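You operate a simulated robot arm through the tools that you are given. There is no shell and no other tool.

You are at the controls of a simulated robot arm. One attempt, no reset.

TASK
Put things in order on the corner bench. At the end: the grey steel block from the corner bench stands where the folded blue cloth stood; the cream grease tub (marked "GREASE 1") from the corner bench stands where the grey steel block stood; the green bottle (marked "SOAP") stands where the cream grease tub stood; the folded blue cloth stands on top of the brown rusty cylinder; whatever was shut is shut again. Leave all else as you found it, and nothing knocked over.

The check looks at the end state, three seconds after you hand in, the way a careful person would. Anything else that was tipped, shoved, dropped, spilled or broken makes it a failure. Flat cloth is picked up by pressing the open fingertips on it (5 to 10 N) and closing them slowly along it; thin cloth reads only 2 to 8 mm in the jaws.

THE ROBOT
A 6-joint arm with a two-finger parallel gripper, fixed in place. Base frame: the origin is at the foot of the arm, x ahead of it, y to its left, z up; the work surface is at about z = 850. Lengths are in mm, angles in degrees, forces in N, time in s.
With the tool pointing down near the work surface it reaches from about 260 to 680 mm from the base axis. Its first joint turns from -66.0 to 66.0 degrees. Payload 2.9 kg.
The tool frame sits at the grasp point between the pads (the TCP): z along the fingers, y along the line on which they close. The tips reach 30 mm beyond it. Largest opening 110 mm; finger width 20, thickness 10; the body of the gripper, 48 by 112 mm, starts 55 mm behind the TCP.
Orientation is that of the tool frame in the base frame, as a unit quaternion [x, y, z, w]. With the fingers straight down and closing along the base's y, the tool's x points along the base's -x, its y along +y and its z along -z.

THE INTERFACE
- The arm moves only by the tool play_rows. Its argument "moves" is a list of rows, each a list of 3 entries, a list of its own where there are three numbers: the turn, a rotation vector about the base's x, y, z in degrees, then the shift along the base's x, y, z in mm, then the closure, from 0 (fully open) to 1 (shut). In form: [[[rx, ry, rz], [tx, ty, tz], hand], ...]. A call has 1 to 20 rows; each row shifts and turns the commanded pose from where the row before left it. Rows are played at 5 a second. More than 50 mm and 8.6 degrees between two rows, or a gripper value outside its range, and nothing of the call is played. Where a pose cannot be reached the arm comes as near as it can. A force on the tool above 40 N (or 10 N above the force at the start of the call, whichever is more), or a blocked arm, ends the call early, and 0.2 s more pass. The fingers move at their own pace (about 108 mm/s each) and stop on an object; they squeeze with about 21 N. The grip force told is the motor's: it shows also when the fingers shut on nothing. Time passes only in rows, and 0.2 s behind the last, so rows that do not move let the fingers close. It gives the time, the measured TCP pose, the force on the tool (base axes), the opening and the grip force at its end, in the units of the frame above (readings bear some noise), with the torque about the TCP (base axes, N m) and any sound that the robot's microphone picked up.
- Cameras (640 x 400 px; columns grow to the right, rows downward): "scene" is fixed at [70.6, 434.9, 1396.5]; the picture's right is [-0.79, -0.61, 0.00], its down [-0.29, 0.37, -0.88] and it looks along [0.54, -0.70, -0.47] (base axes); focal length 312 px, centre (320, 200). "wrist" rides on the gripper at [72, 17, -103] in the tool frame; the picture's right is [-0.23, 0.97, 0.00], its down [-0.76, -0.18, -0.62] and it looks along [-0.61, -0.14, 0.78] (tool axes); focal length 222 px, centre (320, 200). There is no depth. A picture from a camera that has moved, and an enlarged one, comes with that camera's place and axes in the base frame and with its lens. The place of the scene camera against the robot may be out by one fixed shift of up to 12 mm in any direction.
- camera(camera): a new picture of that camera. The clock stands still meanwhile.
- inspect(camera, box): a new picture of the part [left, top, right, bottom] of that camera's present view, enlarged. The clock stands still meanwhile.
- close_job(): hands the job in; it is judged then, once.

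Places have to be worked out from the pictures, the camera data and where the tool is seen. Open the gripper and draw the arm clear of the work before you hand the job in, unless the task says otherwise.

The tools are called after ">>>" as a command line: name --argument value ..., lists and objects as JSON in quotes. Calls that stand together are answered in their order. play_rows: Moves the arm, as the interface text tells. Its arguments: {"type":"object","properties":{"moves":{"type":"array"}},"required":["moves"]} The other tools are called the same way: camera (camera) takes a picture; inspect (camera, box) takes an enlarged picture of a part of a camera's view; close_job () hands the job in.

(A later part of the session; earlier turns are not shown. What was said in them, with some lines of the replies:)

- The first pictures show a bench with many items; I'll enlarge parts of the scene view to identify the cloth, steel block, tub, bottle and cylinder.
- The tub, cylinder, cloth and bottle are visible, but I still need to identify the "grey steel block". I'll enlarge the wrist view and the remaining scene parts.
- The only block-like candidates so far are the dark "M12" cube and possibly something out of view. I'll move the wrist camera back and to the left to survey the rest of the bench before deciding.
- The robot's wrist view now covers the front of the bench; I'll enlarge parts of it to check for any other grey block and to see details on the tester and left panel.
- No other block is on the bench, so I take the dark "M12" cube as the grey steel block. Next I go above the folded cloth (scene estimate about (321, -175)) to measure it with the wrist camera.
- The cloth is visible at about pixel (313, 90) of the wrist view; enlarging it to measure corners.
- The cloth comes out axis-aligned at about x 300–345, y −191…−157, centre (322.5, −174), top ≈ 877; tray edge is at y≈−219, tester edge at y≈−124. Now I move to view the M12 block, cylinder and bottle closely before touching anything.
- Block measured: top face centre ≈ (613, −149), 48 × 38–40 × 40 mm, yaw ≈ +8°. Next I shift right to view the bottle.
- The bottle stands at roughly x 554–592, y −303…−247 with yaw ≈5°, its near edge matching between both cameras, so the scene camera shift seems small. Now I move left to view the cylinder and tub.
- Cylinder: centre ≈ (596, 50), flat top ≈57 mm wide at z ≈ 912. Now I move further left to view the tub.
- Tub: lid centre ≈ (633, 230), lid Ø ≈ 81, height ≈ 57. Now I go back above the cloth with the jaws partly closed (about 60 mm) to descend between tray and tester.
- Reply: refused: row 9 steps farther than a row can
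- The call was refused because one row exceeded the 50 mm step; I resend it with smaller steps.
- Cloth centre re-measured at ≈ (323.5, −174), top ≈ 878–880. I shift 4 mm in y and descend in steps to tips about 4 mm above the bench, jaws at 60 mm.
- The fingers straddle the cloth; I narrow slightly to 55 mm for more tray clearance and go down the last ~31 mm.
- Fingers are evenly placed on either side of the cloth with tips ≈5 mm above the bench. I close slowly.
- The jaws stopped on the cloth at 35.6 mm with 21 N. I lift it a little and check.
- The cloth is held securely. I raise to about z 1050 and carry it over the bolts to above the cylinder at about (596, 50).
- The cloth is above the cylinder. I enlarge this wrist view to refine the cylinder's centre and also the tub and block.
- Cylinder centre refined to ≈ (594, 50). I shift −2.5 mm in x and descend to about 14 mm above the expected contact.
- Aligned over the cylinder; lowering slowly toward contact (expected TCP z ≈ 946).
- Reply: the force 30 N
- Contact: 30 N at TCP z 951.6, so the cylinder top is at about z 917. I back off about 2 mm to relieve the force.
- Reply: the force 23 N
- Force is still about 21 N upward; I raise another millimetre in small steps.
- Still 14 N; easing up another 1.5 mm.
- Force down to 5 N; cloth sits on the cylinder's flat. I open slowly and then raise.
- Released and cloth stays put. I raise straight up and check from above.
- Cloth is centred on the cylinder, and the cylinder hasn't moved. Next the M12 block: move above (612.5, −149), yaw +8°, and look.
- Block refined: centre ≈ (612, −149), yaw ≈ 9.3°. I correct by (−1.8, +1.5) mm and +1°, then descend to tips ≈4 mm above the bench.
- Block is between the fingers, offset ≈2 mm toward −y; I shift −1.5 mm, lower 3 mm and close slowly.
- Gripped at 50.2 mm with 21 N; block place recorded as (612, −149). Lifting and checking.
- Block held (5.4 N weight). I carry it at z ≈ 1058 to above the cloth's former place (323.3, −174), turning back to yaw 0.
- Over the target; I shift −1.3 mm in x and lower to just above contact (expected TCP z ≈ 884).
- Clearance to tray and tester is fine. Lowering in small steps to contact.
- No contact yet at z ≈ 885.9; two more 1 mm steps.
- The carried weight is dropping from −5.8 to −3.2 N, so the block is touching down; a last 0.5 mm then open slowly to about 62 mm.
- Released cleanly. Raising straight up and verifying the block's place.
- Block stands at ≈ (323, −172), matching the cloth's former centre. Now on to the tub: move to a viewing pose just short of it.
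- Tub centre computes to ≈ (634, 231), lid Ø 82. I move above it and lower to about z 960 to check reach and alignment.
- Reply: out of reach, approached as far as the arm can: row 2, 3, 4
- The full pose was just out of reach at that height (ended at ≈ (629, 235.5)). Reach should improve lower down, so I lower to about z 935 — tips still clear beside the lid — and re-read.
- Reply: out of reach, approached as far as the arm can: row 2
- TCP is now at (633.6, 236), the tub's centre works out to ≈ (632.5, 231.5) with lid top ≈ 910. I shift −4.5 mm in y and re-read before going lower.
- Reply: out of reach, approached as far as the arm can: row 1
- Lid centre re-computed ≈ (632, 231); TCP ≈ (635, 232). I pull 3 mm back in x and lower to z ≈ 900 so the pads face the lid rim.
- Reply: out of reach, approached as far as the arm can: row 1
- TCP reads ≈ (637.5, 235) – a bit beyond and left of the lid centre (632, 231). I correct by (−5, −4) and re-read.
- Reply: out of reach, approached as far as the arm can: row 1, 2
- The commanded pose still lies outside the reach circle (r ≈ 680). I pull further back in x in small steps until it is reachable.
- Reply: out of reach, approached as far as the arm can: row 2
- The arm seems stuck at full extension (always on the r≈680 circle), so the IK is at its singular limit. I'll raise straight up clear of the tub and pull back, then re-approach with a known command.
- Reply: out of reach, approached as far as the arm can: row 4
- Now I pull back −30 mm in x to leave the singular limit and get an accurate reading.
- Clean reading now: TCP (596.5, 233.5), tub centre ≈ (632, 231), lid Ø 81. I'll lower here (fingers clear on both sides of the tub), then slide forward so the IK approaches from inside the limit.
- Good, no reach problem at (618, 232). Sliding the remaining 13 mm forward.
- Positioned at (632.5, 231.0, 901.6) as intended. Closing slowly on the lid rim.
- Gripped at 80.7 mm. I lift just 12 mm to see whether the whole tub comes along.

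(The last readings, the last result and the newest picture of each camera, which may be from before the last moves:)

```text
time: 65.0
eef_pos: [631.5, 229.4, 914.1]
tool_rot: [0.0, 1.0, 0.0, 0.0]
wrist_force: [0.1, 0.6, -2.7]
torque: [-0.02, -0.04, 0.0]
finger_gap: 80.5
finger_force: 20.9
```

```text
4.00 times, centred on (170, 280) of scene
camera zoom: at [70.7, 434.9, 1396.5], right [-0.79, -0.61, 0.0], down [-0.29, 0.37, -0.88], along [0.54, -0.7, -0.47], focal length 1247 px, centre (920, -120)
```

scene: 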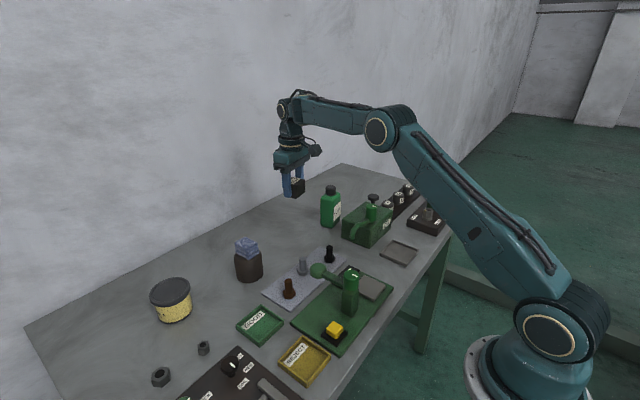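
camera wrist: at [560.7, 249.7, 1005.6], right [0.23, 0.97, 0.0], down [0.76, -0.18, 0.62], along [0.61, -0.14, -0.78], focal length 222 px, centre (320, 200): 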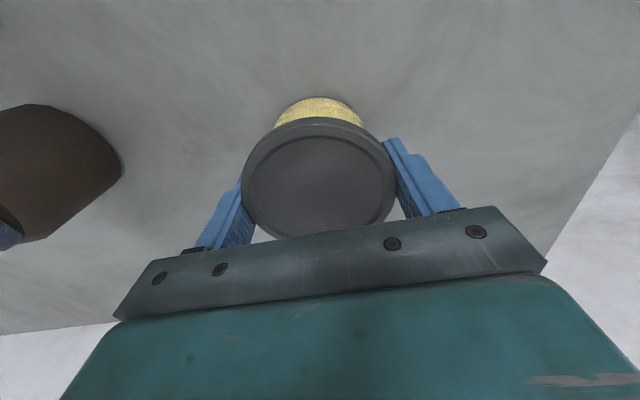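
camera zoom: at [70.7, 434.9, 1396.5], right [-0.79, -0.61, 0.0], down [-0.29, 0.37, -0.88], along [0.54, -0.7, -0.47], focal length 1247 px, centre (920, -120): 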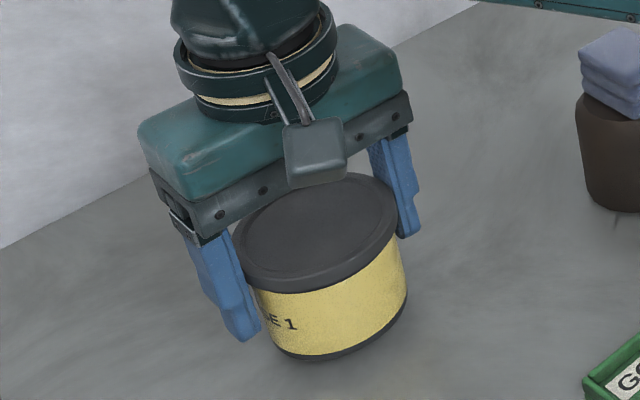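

The whole tub lifts (2.7 N). I move up and inward to z ≈ 1055, then across to above the block's former place (612, −149), well above the cloth on the cylinder.

>>> play_rows --moves '[[[0, 0, 0], [-2, 0, 10], 0.6], [[0, 0, 0], [-10, 0, 30], 0.6], [[0, 0, 0], [-15, 0, 35], 0.6], [[0, 0, 0], [-15, 0, 35], 0.6], [[0, 0, 0], [-15, 0, 32], 0.6], [[0, 0, 0], [3, -40, 0], 0.6], [[0, 0, 0], [4, -42, 0], 0.6], [[0, 0, 0], [4, -42, 0], 0.6], [[0, 0, 0], [4, -42, 0], 0.6], [[0, 0, 0], [4, -42, 0], 0.6], [[0, 0, 0], [4, -42, 0], 0.6], [[0, 0, 0], [4, -42, 0], 0.6], [[0, 0, 0], [5, -42, 0], 0.6], [[0, 0, 0], [5, -46, 0], 0.6], [[0, 0, 0], [0, 0, 0], 0.6], [[0, 0, 0], [0, 0, 0], 0.6]]'

>>> camera --camera "wrist"

>>> camera --camera "scene"

```text
time: 68.4
eef_pos: [611.1, -149.9, 1055.4]
tool_rot: [0.001, 1.0, -0.001, 0.0]
wrist_force: [0.2, 0.9, -2.4]
torque: [-0.02, -0.01, 0.01]
finger_gap: 80.2
finger_force: 21.3
```

```text
taken
camera wrist: at [540.1, -131.2, 1159.9], right [0.23, 0.97, 0.0], down [0.76, -0.18, 0.62], along [0.61, -0.14, -0.78], focal length 222 px, centre (320, 200)
```

wrist: 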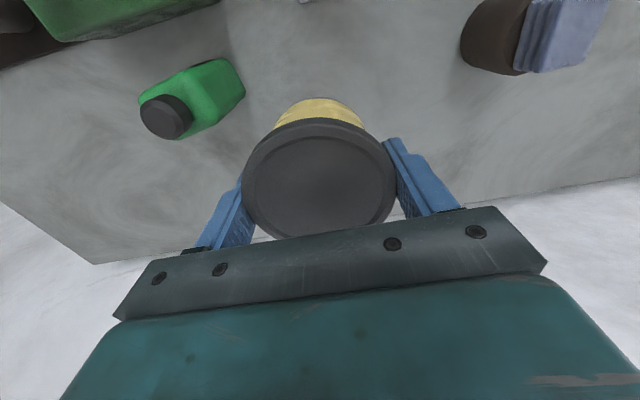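

```text
taken
```

scene: 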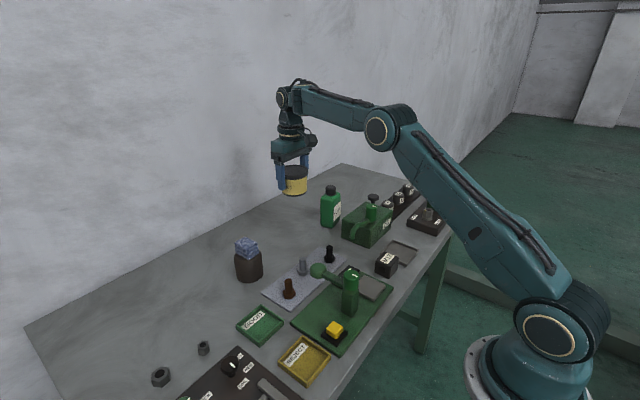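

At (611, −150). Lowering toward the block's former place, stopping ~8 mm above contact (expected TCP z ≈ 901).

>>> play_rows --moves '[[[0, 0, 0], [0.7, 0.7, -35], 0.6], [[0, 0, 0], [0, 0, -40], 0.6], [[0, 0, 0], [0, 0, -35], 0.6], [[0, 0, 0], [0, 0, -25], 0.6], [[0, 0, 0], [0, 0, -11], 0.6], [[0, 0, 0], [0, 0, 0], 0.6], [[0, 0, 0], [0, 0, 0], 0.6]]'

>>> inspect --camera "scene" --box '[250, 170, 350, 260]'

>>> camera --camera "wrist"

```text
time: 70.0
eef_pos: [612.1, -147.4, 908.6]
tool_rot: [0.001, 1.0, -0.001, 0.0]
wrist_force: [-0.7, -0.8, -3.1]
torque: [-0.03, -0.04, 0.01]
finger_gap: 80.3
finger_force: 21.0
```

```text
4.44 times, centred on (300, 215) of scene
camera zoom: at [70.7, 434.9, 1396.5], right [-0.79, -0.61, 0.0], down [-0.29, 0.37, -0.88], along [0.54, -0.7, -0.47], focal length 1385 px, centre (409, 133)
```

zoom: 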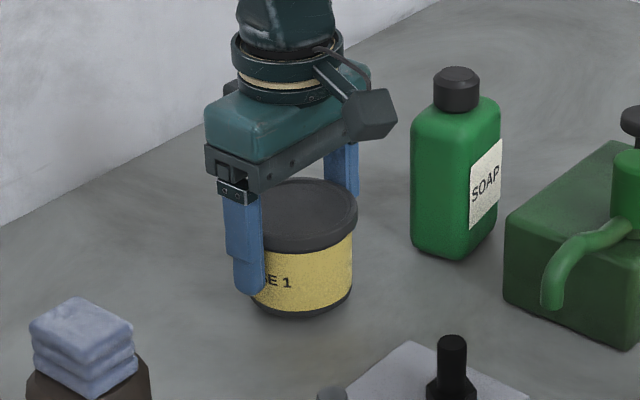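

```text
taken
camera wrist: at [540.5, -128.9, 1013.4], right [0.23, 0.97, 0.0], down [0.76, -0.18, 0.62], along [0.61, -0.14, -0.78], focal length 222 px, centre (320, 200)
```

wrist: 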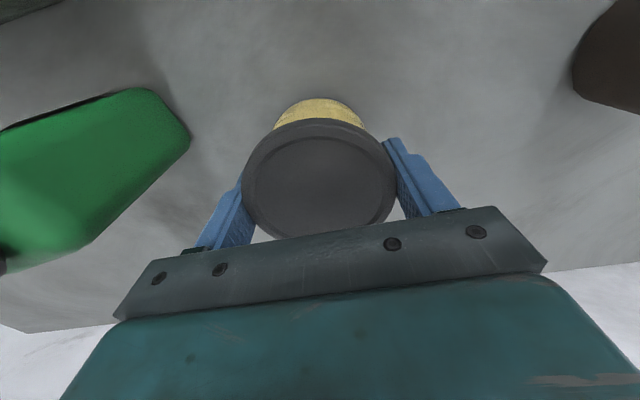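

Slightly correcting y by −1.3 and lowering in small steps.

>>> play_rows --moves '[[[0, 0, 0], [0, -1.3, -3], 0.6], [[0, 0, 0], [0, 0, -2], 0.6], [[0, 0, 0], [0, 0, -1], 0.6], [[0, 0, 0], [0, 0, 0], 0.6]]'

```text
time: 71.0
eef_pos: [612.4, -150.3, 901.7]
tool_rot: [0.0, 1.0, 0.0, 0.0]
wrist_force: [-0.8, -0.2, -2.9]
torque: [0.0, -0.02, 0.0]
finger_gap: 80.5
finger_force: 20.7
```

>>> play_rows --moves '[[[0, 0, 0], [0, 0, -0.6], 0.6], [[0, 0, 0], [0, 0, -0.6], 0.6], [[0, 0, 0], [0, 0, 0], 0.6]]'

```text
time: 71.8
eef_pos: [612.5, -149.6, 902.3]
tool_rot: [0.001, 1.0, 0.0, 0.0]
wrist_force: [-0.1, 0.2, -2.4]
torque: [-0.01, -0.01, -0.01]
finger_gap: 80.2
finger_force: 20.7
```

No clear contact yet; continuing in 0.6 mm steps.

>>> play_rows --moves '[[[0, 0, 0], [0, 0, -0.6], 0.6], [[0, 0, 0], [0, 0, -0.6], 0.6], [[0, 0, 0], [0, 0, 0], 0.6]]'

```text
time: 72.6
eef_pos: [612.9, -150.2, 901.1]
tool_rot: [0.001, 1.0, 0.0, 0.001]
wrist_force: [-1.7, -1.0, 10.0]
torque: [0.16, 0.42, 0.08]
finger_gap: 80.2
finger_force: 21.3
```

Contact reached (+10 N). Backing off 0.8 mm, then opening slowly.

>>> play_rows --moves '[[[0, 0, 0], [0, 0, 0.8], 0.6], [[0, 0, 0], [0, 0, 0], 0.6], [[0, 0, 0], [0, 0, 0], 0.27], [[0, 0, 0], [0, 0, 0], 0.23], [[0, 0, 0], [0, 0, 0], 0.18], [[0, 0, 0], [0, 0, 0], 0.13], [[0, 0, 0], [0, 0, 0], 0.13]]'

>>> inspect --camera "scene" --box '[250, 170, 350, 260]'

>>> camera --camera "wrist"

```text
time: 74.2
eef_pos: [613.1, -150.4, 901.8]
tool_rot: [0.0, 1.0, 0.0, 0.0]
wrist_force: [-0.3, 0.0, -0.4]
torque: [0.01, -0.02, 0.03]
finger_gap: 95.4
finger_force: 0.1
```

```text
4.44 times, centred on (300, 215) of scene
camera zoom: at [70.6, 434.9, 1396.5], right [-0.79, -0.61, 0.0], down [-0.29, 0.37, -0.88], along [0.54, -0.7, -0.47], focal length 1385 px, centre (409, 133)
```

zoom: 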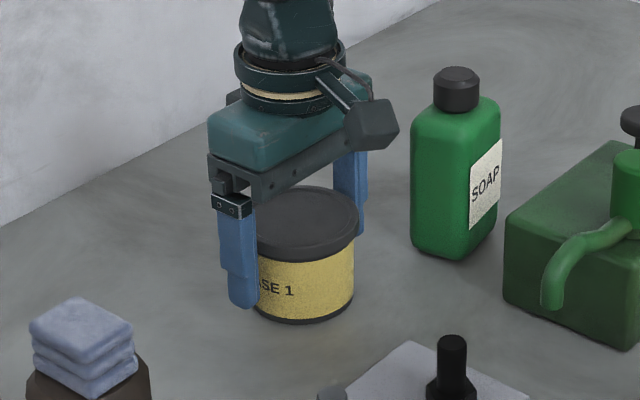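

```text
taken
camera wrist: at [541.2, -131.4, 1005.3], right [0.23, 0.97, 0.0], down [0.76, -0.18, 0.62], along [0.61, -0.14, -0.78], focal length 222 px, centre (320, 200)
```

wrist: 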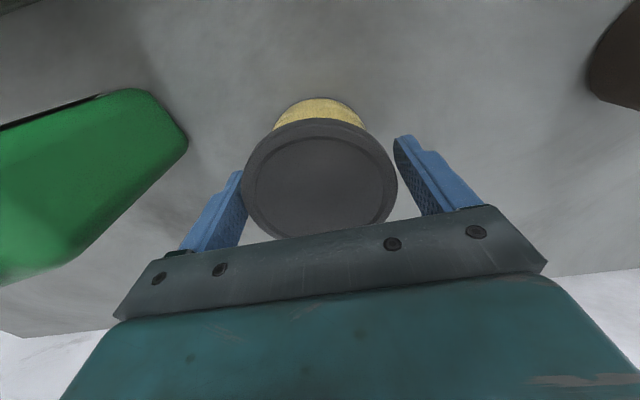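

Tub released and upright. Opening a bit more and rising straight up.

>>> play_rows --moves '[[[0, 0, 0], [0, 0, 0], 0.03], [[0, 0, 0], [0, 0, 5], 0.03], [[0, 0, 0], [0, 0, 20], 0.03], [[0, 0, 0], [0, 0, 30], 0.03], [[0, 0, 0], [0, 0, 40], 0], [[0, 0, 0], [0, 0, 45], 0], [[0, 0, 0], [-20, -5, 30], 0], [[0, 0, 0], [-40, -10, 0], 0], [[0, 0, 0], [0, 0, 0], 0], [[0, 0, 0], [0, 0, 0], 0]]'

>>> camera --camera "wrist"

>>> inspect --camera "scene" --box '[250, 170, 350, 260]'

```text
time: 76.4
eef_pos: [553.5, -167.0, 1072.0]
tool_rot: [0.001, 1.0, 0.0, 0.0]
wrist_force: [0.4, 0.0, -0.1]
torque: [-0.02, 0.0, -0.01]
finger_gap: 110.0
finger_force: 0.1
```

```text
taken
camera wrist: at [481.0, -148.2, 1175.4], right [0.23, 0.97, 0.0], down [0.76, -0.18, 0.62], along [0.61, -0.14, -0.78], focal length 222 px, centre (320, 200)
```

wrist: 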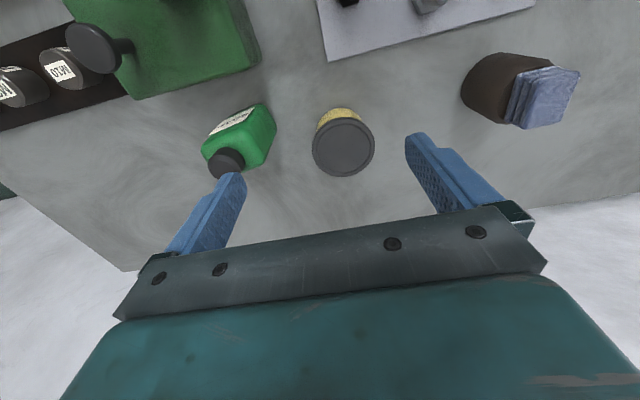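

```text
4.44 times, centred on (300, 215) of scene
camera zoom: at [70.6, 434.9, 1396.5], right [-0.79, -0.61, 0.0], down [-0.29, 0.37, -0.88], along [0.54, -0.7, -0.47], focal length 1385 px, centre (409, 133)
```

zoom: 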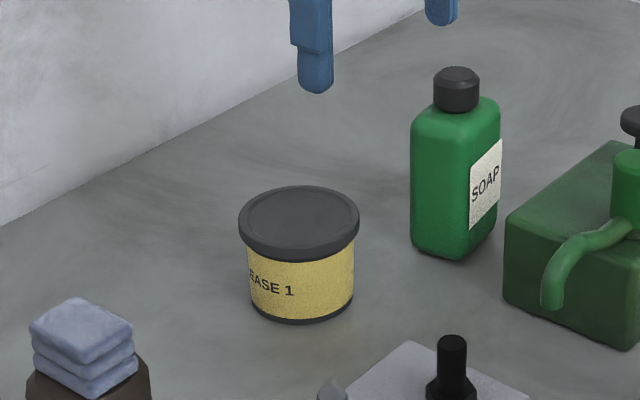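

Tub stands in the block's former place. Next the bottle: I move to a viewing pose in front of it.

>>> play_rows --moves '[[[0, 0, 0], [-8, -36, 10], 0], [[0, 0, 0], [-8, -36, 10], 0], [[0, 0, 0], [-8, -36, 5], 0], [[0, 0, 0], [0, 0, 0], 0], [[0, 0, 0], [0, 0, 0], 0]]'

>>> camera --camera "wrist"

>>> inspect --camera "wrist" --box '[240, 100, 400, 220]'

```text
time: 77.6
eef_pos: [530.0, -275.2, 1095.7]
tool_rot: [0.001, 1.0, 0.0, 0.0]
wrist_force: [-0.3, -0.3, 0.8]
torque: [-0.03, 0.01, -0.02]
finger_gap: 109.9
finger_force: 0.0
```

```text
taken
camera wrist: at [457.8, -255.7, 1199.6], right [0.23, 0.97, 0.0], down [0.76, -0.18, 0.62], along [0.61, -0.14, -0.78], focal length 222 px, centre (320, 200)
```

wrist: 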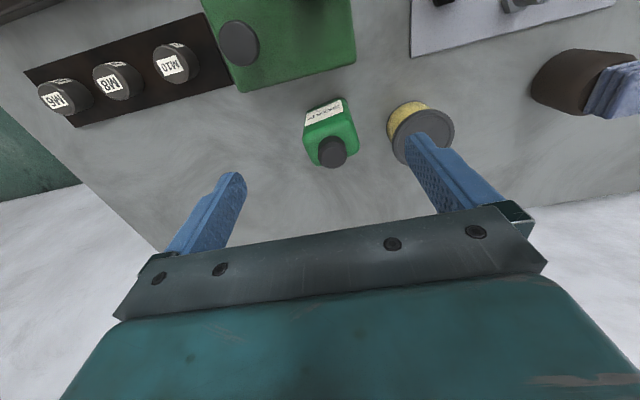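

```text
3.33 times, centred on (320, 160) of wrist
camera zoom: at [457.8, -255.7, 1199.6], right [0.23, 0.97, 0.0], down [0.76, -0.18, 0.62], along [0.61, -0.14, -0.78], focal length 740 px, centre (320, 333)
```

zoom: 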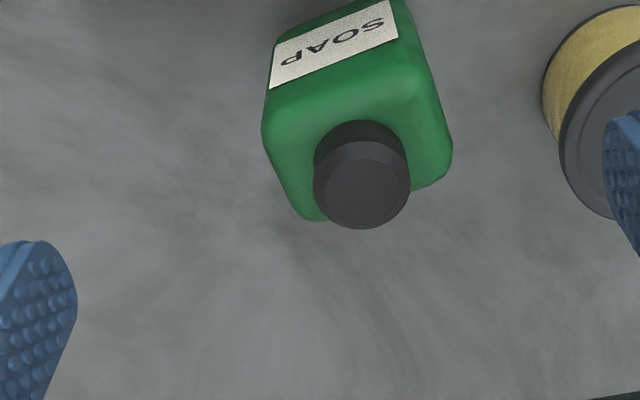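

Bottle: centre ≈ (574, −268.5), yaw ≈ 8°, body ≈ 59 × 38, cap top ≈ 981. I move above it with yaw +8°, at a height where the fingertips are still above the cap.

>>> play_rows --moves '[[[0, 0, 4], [15, 2, 0], 0], [[0, 0, 4], [15, 2, 0], 0], [[0, 0, 0], [14, 2.7, 0], 0], [[0, 0, 0], [0, 0, -25], 0], [[0, 0, 0], [0, 0, -20], 0], [[0, 0, 0], [0, 0, 0], 0], [[0, 0, 0], [0, 0, 0], 0]]'

>>> camera --camera "wrist"

>>> inspect --camera "wrist" --box '[240, 50, 400, 170]'

>>> inspect --camera "scene" --box '[280, 140, 380, 250]'

```text
time: 79.2
eef_pos: [574.1, -268.4, 1050.6]
tool_rot: [-0.07, 0.998, 0.001, 0.0]
wrist_force: [-0.5, 0.1, -0.8]
torque: [0.04, 0.0, 0.01]
finger_gap: 110.0
finger_force: 0.1
```

```text
taken
camera wrist: at [500.0, -258.7, 1154.2], right [0.09, 1.0, 0.0], down [0.78, -0.07, 0.62], along [0.62, -0.06, -0.78], focal length 222 px, centre (320, 200)
```

wrist: 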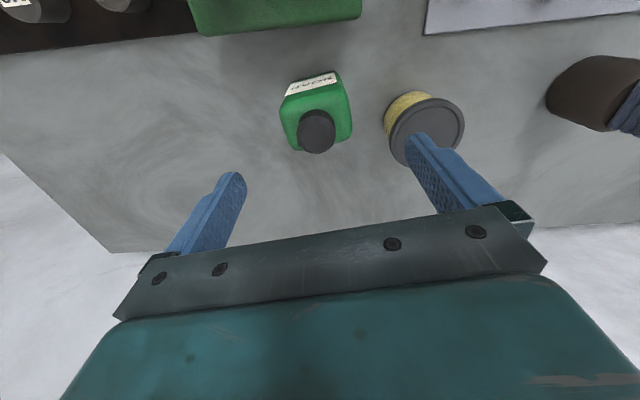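

```text
3.33 times, centred on (320, 110) of wrist
camera zoom: at [500.0, -258.7, 1154.2], right [0.09, 1.0, 0.0], down [0.78, -0.07, 0.62], along [0.62, -0.06, -0.78], focal length 740 px, centre (320, 500)
```

zoom: 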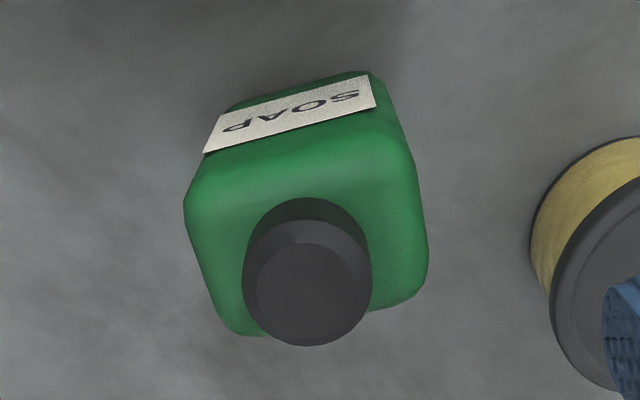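

```text
3.64 times, centred on (330, 195) of scene
camera zoom: at [70.6, 434.9, 1396.5], right [-0.79, -0.61, 0.0], down [-0.29, 0.37, -0.88], along [0.54, -0.7, -0.47], focal length 1134 px, centre (284, 218)
```

zoom: 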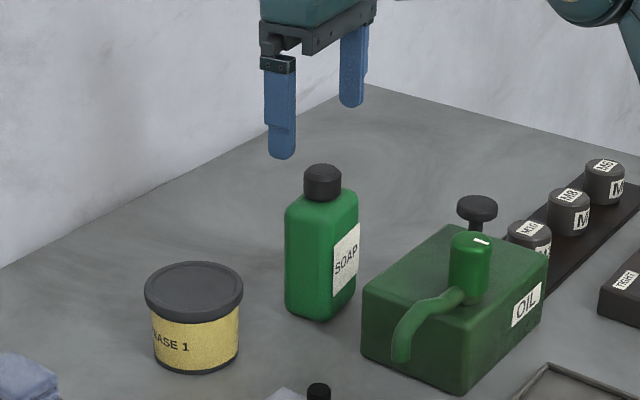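

Cap centre re-measured at (574, −267.5), yaw ≈ 8.5°, so I'm aligned. Descending to TCP z ≈ 938 with the palm staying above the cap.

>>> play_rows --moves '[[[0, 0, 0.4], [0, 0.5, -25], 0], [[0, 0, 0], [0, 0, -25], 0], [[0, 0, 0], [0, 0, -25], 0], [[0, 0, 0], [0, 0, -20], 0], [[0, 0, 0], [0, 0, -12], 0], [[0, 0, 0], [0, 0, -5], 0], [[0, 0, 0], [0, 0, 0], 0], [[0, 0, 0], [0, 0, 0], 0]]'

>>> camera --camera "wrist"

>>> inspect --camera "scene" --box '[280, 140, 380, 250]'

```text
time: 81.0
eef_pos: [572.4, -264.1, 938.9]
tool_rot: [-0.072, 0.997, 0.0, 0.0]
wrist_force: [0.2, 0.3, -0.3]
torque: [0.01, 0.01, -0.02]
finger_gap: 110.2
finger_force: 0.0
```

```text
taken
camera wrist: at [499.6, -257.1, 1042.9], right [0.08, 1.0, 0.0], down [0.78, -0.07, 0.62], along [0.62, -0.05, -0.78], focal length 222 px, centre (320, 200)
```

wrist: 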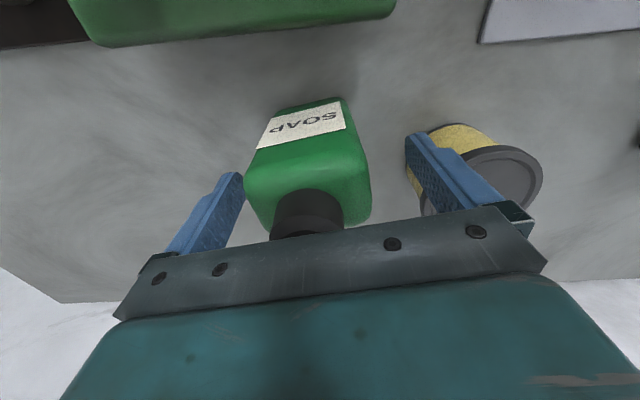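

```text
3.64 times, centred on (330, 195) of scene
camera zoom: at [70.6, 434.9, 1396.5], right [-0.79, -0.61, 0.0], down [-0.29, 0.37, -0.88], along [0.54, -0.7, -0.47], focal length 1134 px, centre (284, 218)
```

zoom: 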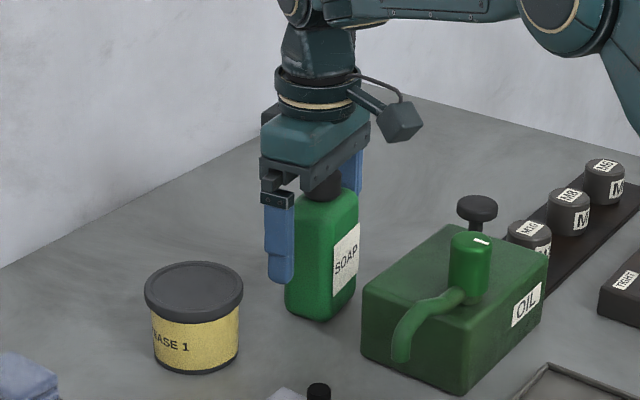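

The bottle sits ≈5 mm toward −y from the finger centre. I shift −4.5 mm in y and re-check.

>>> play_rows --moves '[[[0, 0, 0], [0.6, -4.5, 0], 0], [[0, 0, 0], [0, 0, 0], 0], [[0, 0, 0], [0, 0, 0], 0]]'

>>> camera --camera "wrist"

```text
time: 81.8
eef_pos: [573.3, -270.0, 939.2]
tool_rot: [-0.073, 0.997, 0.0, 0.0]
wrist_force: [-0.5, 0.9, -0.2]
torque: [-0.01, 0.0, -0.01]
finger_gap: 109.8
finger_force: 0.1
```

```text
taken
camera wrist: at [499.9, -261.9, 1042.7], right [0.08, 1.0, 0.0], down [0.78, -0.07, 0.62], along [0.62, -0.05, -0.78], focal length 222 px, centre (320, 200)
```

wrist: 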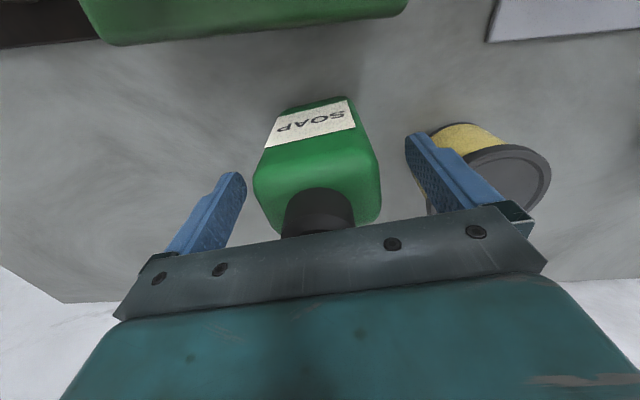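

Now centred. Closing slowly on the bottle body.

>>> play_rows --moves '[[[0, 0, 0], [0, 0, 0], 0.2], [[0, 0, 0], [0, 0, 0], 0.3], [[0, 0, 0], [0, 0, 0], 0.37], [[0, 0, 0], [0, 0, 0], 0.42], [[0, 0, 0], [0, 0, 0], 0.46], [[0, 0, 0], [0, 0, 0], 0.5], [[0, 0, 0], [0, 0, 0], 0.58], [[0, 0, 0], [0, 0, 0], 0.68], [[0, 0, 0], [0, 0, 0], 0.68]]'

>>> camera --camera "wrist"

>>> inspect --camera "scene" --box '[280, 140, 380, 250]'

```text
time: 83.8
eef_pos: [572.4, -270.8, 939.9]
tool_rot: [-0.073, 0.997, 0.0, 0.0]
wrist_force: [0.1, 0.8, 1.6]
torque: [0.14, 0.04, 0.01]
finger_gap: 63.8
finger_force: 21.1
```

```text
taken
camera wrist: at [499.9, -261.8, 1042.8], right [0.08, 1.0, 0.0], down [0.78, -0.07, 0.62], along [0.62, -0.05, -0.78], focal length 222 px, centre (320, 200)
```

wrist: 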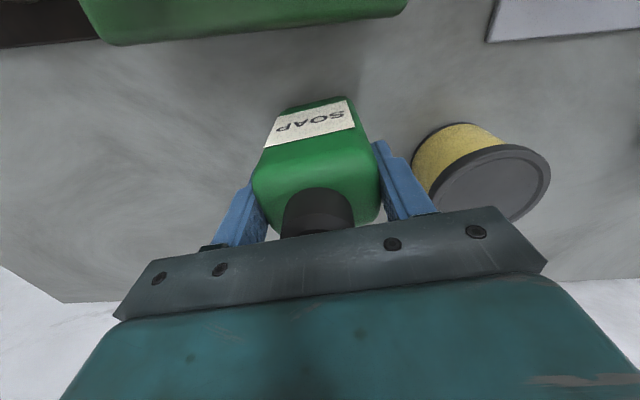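

```text
3.64 times, centred on (330, 195) of scene
camera zoom: at [70.6, 434.9, 1396.5], right [-0.79, -0.61, 0.0], down [-0.29, 0.37, -0.88], along [0.54, -0.7, -0.47], focal length 1134 px, centre (284, 218)
```

zoom: 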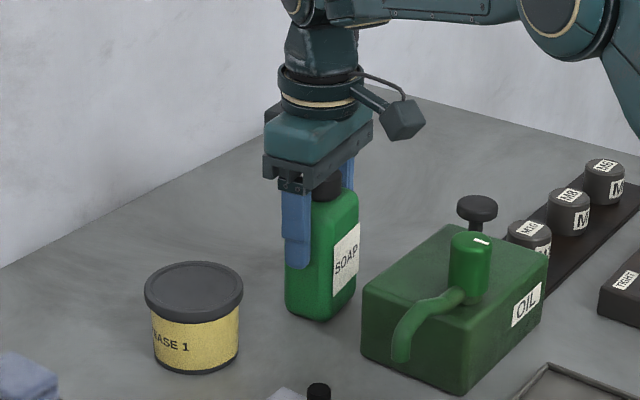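

Gripped at 63.8 mm, 21 N. Lifting gently and checking weight and slip.

>>> play_rows --moves '[[[0, 0, 0], [0, 0, 3], 0.7], [[0, 0, 0], [0, 0, 6], 0.7], [[0, 0, 0], [0, 0, 12], 0.7], [[0, 0, 0], [0, 0, 20], 0.7], [[0, 0, 0], [0, 0, 0], 0.7]]'

>>> inspect --camera "scene" --box '[280, 140, 380, 250]'

```text
time: 85.0
eef_pos: [572.8, -269.8, 981.5]
tool_rot: [-0.074, 0.997, 0.0, 0.0]
wrist_force: [0.7, 0.1, -3.5]
torque: [0.01, 0.0, -0.03]
finger_gap: 64.0
finger_force: 20.4
```

```text
3.64 times, centred on (330, 195) of scene
camera zoom: at [70.7, 434.9, 1396.5], right [-0.79, -0.61, 0.0], down [-0.29, 0.37, -0.88], along [0.54, -0.7, -0.47], focal length 1134 px, centre (284, 218)
```

zoom: 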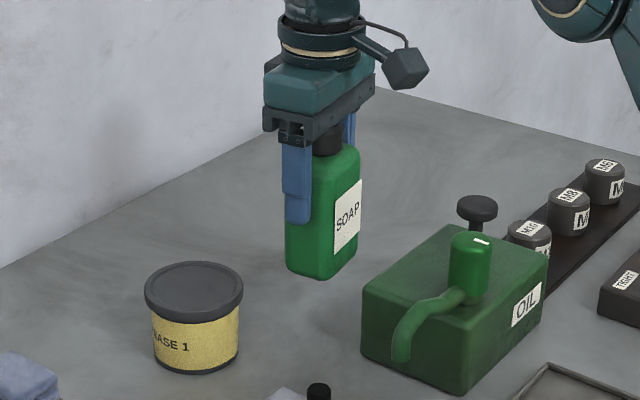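

Bottle held (3.5 N). I raise to z ≈ 1086 and carry it across at x ≈ 560 to y ≈ 230, well above the tub and the cloth.

>>> play_rows --moves '[[[0, 0, 0], [-4, 0, 35], 0.7], [[0, 0, 0], [-4, 0, 35], 0.7], [[0, 0, 0], [-4, 0, 35], 0.7], [[0, 0, 0], [0, 30, 0], 0.7], [[0, 0, 0], [0, 45, 0], 0.7], [[0, 0, 0], [0, 45, 0], 0.7], [[0, 0, 0], [0, 45, 0], 0.7], [[0, 0, 0], [0, 45, 0], 0.7], [[0, 0, 0], [0, 45, 0], 0.7], [[0, 0, 0], [0, 45, 0], 0.7], [[0, 0, 0], [0, 45, 0], 0.7], [[0, 0, 0], [0, 45, 0], 0.7], [[0, 0, 0], [0, 45, 0], 0.7], [[0, 0, 0], [0, 40, 0], 0.7], [[0, 0, 0], [0, 25, 0], 0.7], [[0, 0, 0], [0, 0, 0], 0.7], [[0, 0, 0], [0, 0, 0], 0.7]]'

>>> camera --camera "wrist"

>>> camera --camera "scene"

```text
time: 88.6
eef_pos: [560.3, 229.2, 1085.5]
tool_rot: [-0.073, 0.997, -0.001, -0.001]
wrist_force: [0.2, 0.3, -3.0]
torque: [0.04, 0.02, 0.03]
finger_gap: 63.8
finger_force: 21.1
```

```text
taken
camera wrist: at [487.5, 237.2, 1189.4], right [0.08, 1.0, 0.0], down [0.78, -0.07, 0.62], along [0.62, -0.05, -0.78], focal length 222 px, centre (320, 200)
```

wrist: 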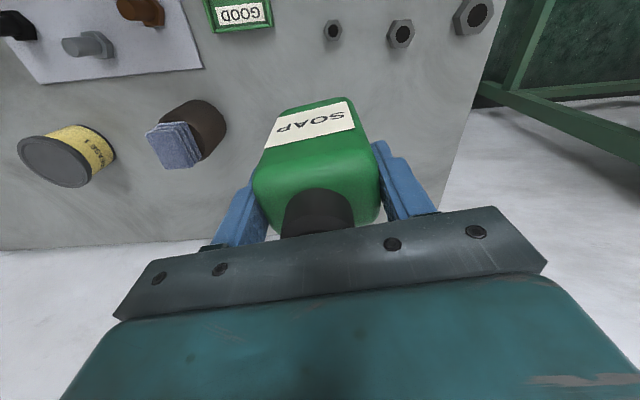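

```text
taken
```

scene: 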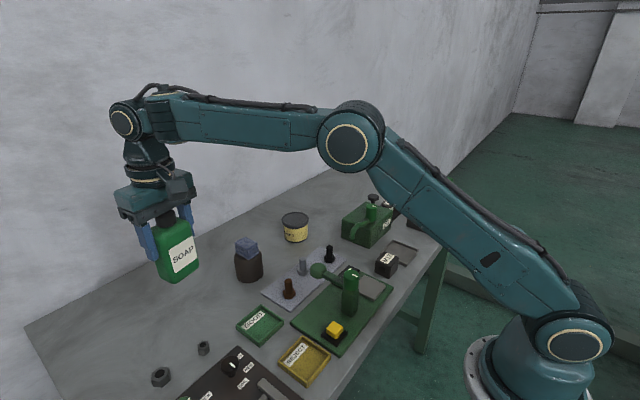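

At (560.5, 229, 1085). I descend diagonally to (592, 230, 953), keeping the bottle ≈14 mm above the bench, before sliding outward.

>>> play_rows --moves '[[[0, 0, 0], [8, 0.3, -35], 0.7], [[0, 0, 0], [8, 0.3, -35], 0.7], [[0, 0, 0], [8, 0.3, -35], 0.7], [[0, 0, 0], [8, 0, -27], 0.7], [[0, 0, 0], [0, 0, 0], 0.7], [[0, 0, 0], [0, 0, 0], 0.7]]'

>>> inspect --camera "scene" --box '[100, 200, 260, 330]'

```text
time: 90.0
eef_pos: [591.0, 230.5, 953.0]
tool_rot: [-0.072, 0.997, 0.0, 0.001]
wrist_force: [-0.1, 0.5, -2.9]
torque: [0.03, 0.03, -0.01]
finger_gap: 64.2
finger_force: 21.0
```

```text
3.08 times, centred on (180, 265) of scene
camera zoom: at [70.7, 434.9, 1396.5], right [-0.79, -0.61, 0.0], down [-0.29, 0.37, -0.88], along [0.54, -0.7, -0.47], focal length 959 px, centre (751, 0)
```

zoom: 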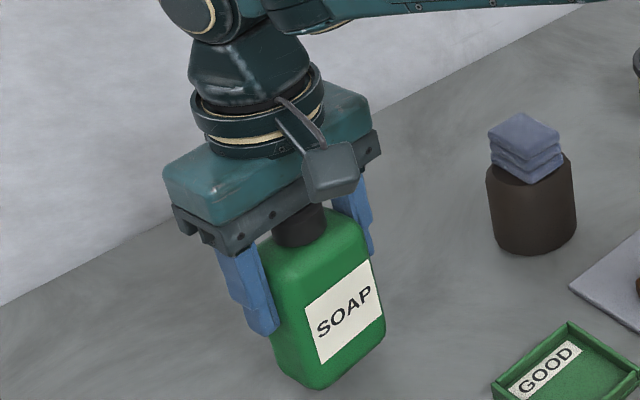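

Sliding outward in x toward the tub's former centre (632, 231), in small steps to avoid the singular limit.

>>> play_rows --moves '[[[0, 0, 0], [8, 0, 0], 0.7], [[0, 0, 0], [8, 0, -2], 0.7], [[0, 0, 0], [8, 0, -2], 0.7], [[0, 0, 0], [6, 0, -2], 0.7], [[0, 0, 0], [5, 0, 0], 0.7], [[0, 0, 0], [4, 0, 0], 0.7], [[0, 0, 0], [0, 0, 0], 0.7], [[0, 0, 0], [0, 0, 0], 0.7]]'

>>> camera --camera "wrist"

>>> inspect --camera "scene" --box '[100, 200, 260, 330]'

```text
time: 91.8
eef_pos: [632.2, 230.4, 946.3]
tool_rot: [-0.073, 0.997, 0.0, 0.0]
wrist_force: [-0.1, -0.2, -3.7]
torque: [0.01, -0.03, 0.02]
finger_gap: 63.9
finger_force: 21.1
```

```text
taken
camera wrist: at [559.0, 238.7, 1050.6], right [0.08, 1.0, 0.0], down [0.78, -0.07, 0.62], along [0.62, -0.05, -0.78], focal length 222 px, centre (320, 200)
```

wrist: 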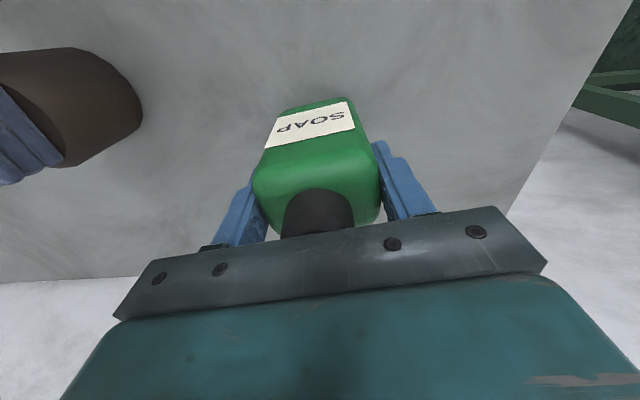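

```text
3.08 times, centred on (180, 265) of scene
camera zoom: at [70.7, 434.9, 1396.5], right [-0.79, -0.61, 0.0], down [-0.29, 0.37, -0.88], along [0.54, -0.7, -0.47], focal length 959 px, centre (751, 0)
```

zoom: 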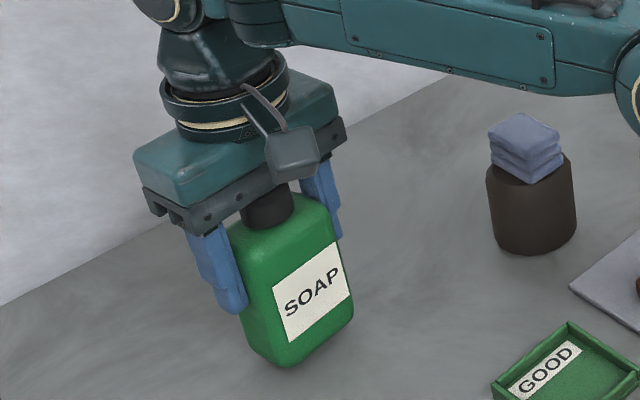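

Reached (632, 230.5, 946) without a limit warning. Lowering in small steps toward contact (expected z ≈ 939.5).

>>> play_rows --moves '[[[0, 0, 0], [-0.5, 0.2, -2.5], 0.7], [[0, 0, 0], [0, 0, -1.5], 0.7], [[0, 0, 0], [0, 0, -1], 0.7], [[0, 0, 0], [0, 0, 0], 0.7]]'

```text
time: 92.8
eef_pos: [633.3, 229.9, 942.5]
tool_rot: [-0.073, 0.997, 0.001, 0.0]
wrist_force: [-0.9, -0.7, -2.8]
torque: [0.01, -0.01, -0.04]
finger_gap: 63.6
finger_force: 21.3
```

>>> play_rows --moves '[[[0, 0, 0], [-0.3, 0.2, -0.7], 0.7], [[0, 0, 0], [0, 0, -0.7], 0.7], [[0, 0, 0], [0, 0, 0], 0.7]]'

```text
time: 93.6
eef_pos: [631.8, 231.3, 941.0]
tool_rot: [-0.073, 0.997, 0.0, 0.0]
wrist_force: [-0.4, 0.1, -3.1]
torque: [0.01, -0.01, -0.03]
finger_gap: 64.0
finger_force: 21.3
```

Still carrying the full weight; continuing downward.

>>> play_rows --moves '[[[0, 0, 0], [0, 0, -0.7], 0.7], [[0, 0, 0], [0, 0, -0.7], 0.7], [[0, 0, 0], [0, 0, 0], 0.7]]'

```text
time: 94.4
eef_pos: [631.4, 232.1, 940.5]
tool_rot: [-0.072, 0.997, 0.0, 0.001]
wrist_force: [0.0, 0.0, -2.7]
torque: [0.01, -0.03, -0.02]
finger_gap: 64.2
finger_force: 21.0
```

>>> play_rows --moves '[[[0, 0, 0], [0, 0, -0.6], 0.7], [[0, 0, 0], [0, 0, -0.6], 0.7], [[0, 0, 0], [0, 0, 0], 0.7]]'

```text
time: 95.2
eef_pos: [629.7, 231.5, 938.7]
tool_rot: [-0.072, 0.997, 0.0, 0.0]
wrist_force: [-1.5, 1.5, 2.4]
torque: [0.03, 0.25, -0.04]
finger_gap: 63.7
finger_force: 21.3
```

Contact (+2.4 N instead of −3 N). Opening slowly.

>>> play_rows --moves '[[[0, 0, 0], [0, 0, 0], 0.42], [[0, 0, 0], [0, 0, 0], 0.39], [[0, 0, 0], [0, 0, 0], 0.34], [[0, 0, 0], [0, 0, 0], 0.27], [[0, 0, 0], [0, 0, 0], 0.18], [[0, 0, 0], [0, 0, 0], 0.1], [[0, 0, 0], [0, 0, 0], 0.1]]'

>>> camera --camera "wrist"

>>> inspect --camera "scene" --box '[100, 200, 260, 330]'

```text
time: 96.8
eef_pos: [632.0, 230.6, 938.7]
tool_rot: [-0.073, 0.997, 0.0, 0.0]
wrist_force: [-0.4, 0.1, -0.5]
torque: [0.0, -0.02, 0.03]
finger_gap: 98.8
finger_force: 0.1
```

```text
taken
camera wrist: at [558.2, 239.0, 1042.2], right [0.08, 1.0, 0.0], down [0.78, -0.07, 0.62], along [0.62, -0.05, -0.78], focal length 222 px, centre (320, 200)
```

wrist: 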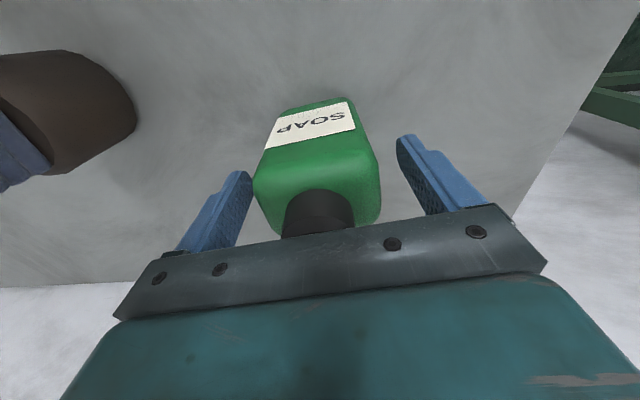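

```text
3.08 times, centred on (180, 265) of scene
camera zoom: at [70.6, 434.9, 1396.5], right [-0.79, -0.61, 0.0], down [-0.29, 0.37, -0.88], along [0.54, -0.7, -0.47], focal length 959 px, centre (751, 0)
```

zoom: 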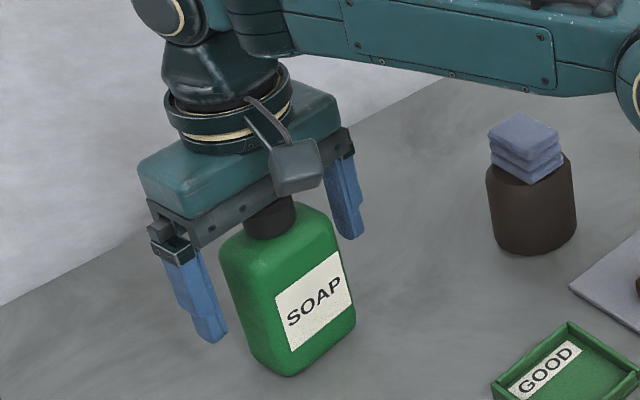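

Bottle stands free. I open fully, and retreat inward (−x) while rising, so the fingers slide clear on both sides and the arm leaves its reach limit.

>>> play_rows --moves '[[[0, 0, 0], [0, 0, 0], 0], [[0, 0, 0], [-5, -0.7, 1], 0], [[0, 0, 0], [-8, -1.2, 3], 0], [[0, 0, 0], [-10, -1.5, 5], 0], [[0, 0, 0], [-10, -1.5, 10], 0], [[0, 0, 0], [-12, -1.5, 20], 0], [[0, 0, 0], [-12, 0, 30], 0], [[0, 0, 0], [-10, 0, 40], 0], [[0, 0, 0], [0, 0, 40], 0], [[0, 0, 0], [0, 0, 0], 0], [[0, 0, 0], [0, 0, 0], 0]]'

>>> camera --camera "wrist"

>>> camera --camera "scene"

```text
time: 99.2
eef_pos: [565.4, 226.0, 1087.9]
tool_rot: [-0.073, 0.997, -0.001, 0.0]
wrist_force: [-0.3, -0.2, -0.8]
torque: [0.0, -0.01, 0.0]
finger_gap: 110.3
finger_force: 0.0
```

```text
taken
camera wrist: at [491.9, 235.1, 1191.8], right [0.08, 1.0, 0.0], down [0.78, -0.07, 0.62], along [0.62, -0.05, -0.78], focal length 222 px, centre (320, 200)
```

wrist: 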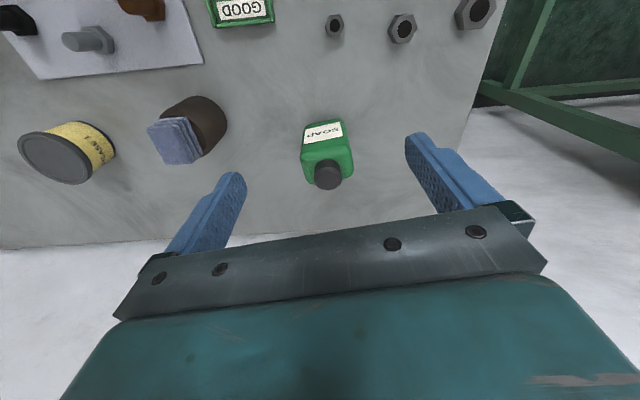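

```text
taken
```

scene: 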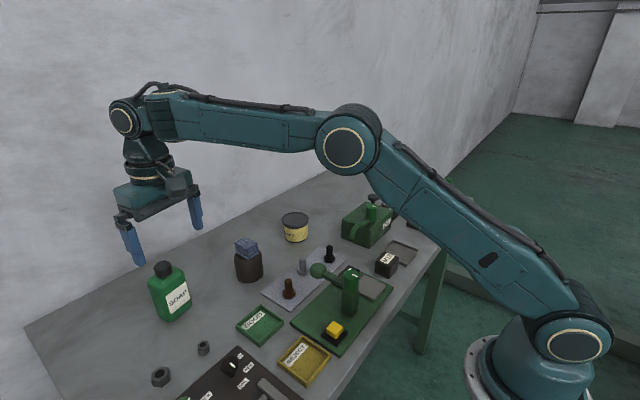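

All four items appear in place. I return the arm to its clear start pose and then take a final close look at everything.

>>> play_rows --moves '[[[0, 0, 0], [-15, -10, 25], 0], [[0, 0, -4.2], [-19, -38, 5], 0], [[0, 0, -4.2], [-19, -38, 5], 0], [[0, 0, 0], [-19, -38, 5], 0], [[0, 0, 0], [-19, -38, 0], 0], [[0, 0, 0], [-19, -38, 0], 0], [[0, 0, 0], [-19, -38, 0], 0], [[0, 0, 0], [-5, -38, 0], 0], [[0, 0, 0], [0, 0, 0], 0], [[0, 0, 0], [0, 0, 0], 0]]'

>>> camera --camera "scene"

>>> camera --camera "wrist"

>>> inspect --camera "scene" --box '[280, 160, 480, 285]'

>>> inspect --camera "scene" --box '[130, 230, 330, 355]'

```text
time: 101.4
eef_pos: [431.3, -52.0, 1127.4]
tool_rot: [0.0, 1.0, 0.0, 0.0]
wrist_force: [-1.1, -0.8, -1.2]
torque: [0.01, 0.0, -0.03]
finger_gap: 110.0
finger_force: 0.1
```

```text
taken
```

scene: 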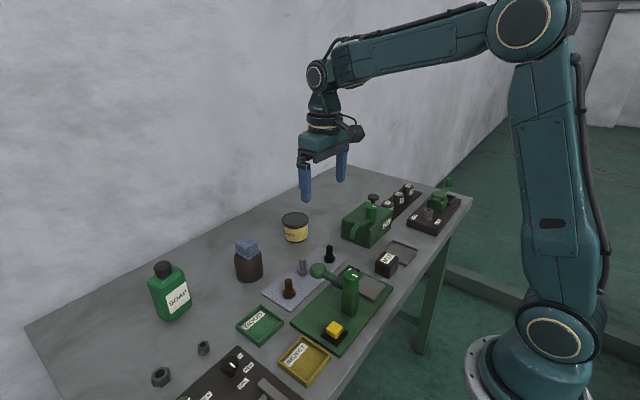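

```text
taken
camera wrist: at [360.2, -32.7, 1231.1], right [0.23, 0.97, 0.0], down [0.76, -0.18, 0.62], along [0.61, -0.14, -0.78], focal length 222 px, centre (320, 200)
```

wrist: 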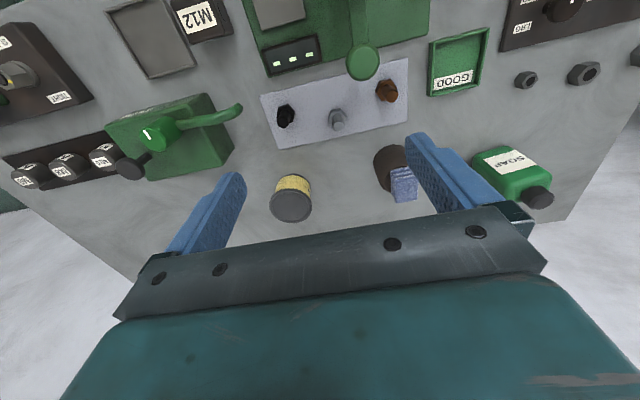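

```text
3.20 times, centred on (380, 222) of scene
camera zoom: at [70.6, 434.9, 1396.5], right [-0.79, -0.61, 0.0], down [-0.29, 0.37, -0.88], along [0.54, -0.7, -0.47], focal length 998 px, centre (128, 128)
```

zoom: 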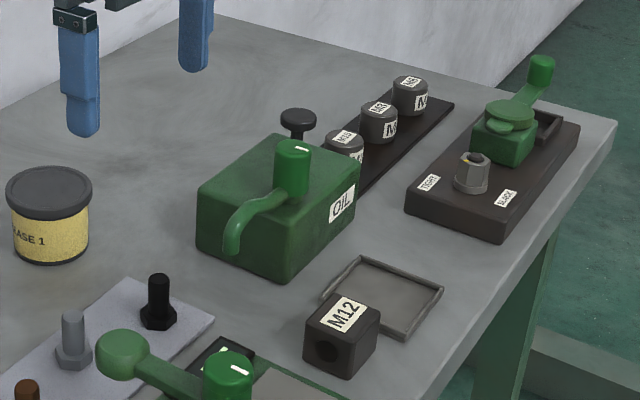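

```text
3.20 times, centred on (230, 292) of scene
camera zoom: at [70.6, 434.9, 1396.5], right [-0.79, -0.61, 0.0], down [-0.29, 0.37, -0.88], along [0.54, -0.7, -0.47], focal length 998 px, centre (608, -96)
```

zoom: 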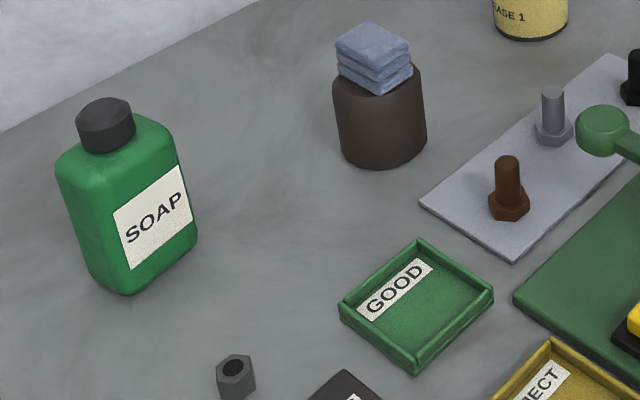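

The final pictures agree: the block is on the cloth's old spot, the tub on the block's, the bottle on the tub's, and the folded cloth on the rusty cylinder. Everything else looks unchanged. The gripper is open and the arm is clear, so I hand in. One judgement call: I took the dark "M12" cube to be the grey steel block, as it was the only block I found on the bench.

>>> close_job

```text
The job is handed in.
```

I moved all four items and handed the job in; no result came back from the check. In the last pictures everything was upright and nothing else on the bench looked disturbed.

| Item | Where it stands now |
|---|---|
| Grey steel block | On the folded cloth's old spot, within about 2 mm by the wrist camera |
| Cream grease tub ("GREASE 1") | On the block's old spot, within about 2 mm by the arm's reading |
| Green bottle ("SOAP") | On the tub's old spot, within about 2 mm by the arm's reading |
| Folded blue cloth | Centred on top of the brown rusty cylinder |

- **Which block:** I took the dark cube marked "M12" as the grey steel block. It was the only block I found on the bench, but the task didn't mention that mark, so this is my assumption.
- **Block orientation:** I turned it about 9° to square it with the bench. It also lies with its long side across the cloth's old footprint instead of along it.
- **Cloth placement:** I pressed the cloth onto the cylinder with about 30 N before easing off. The cylinder did not move.
- **Shut things:** I opened nothing, so nothing needed shutting again.
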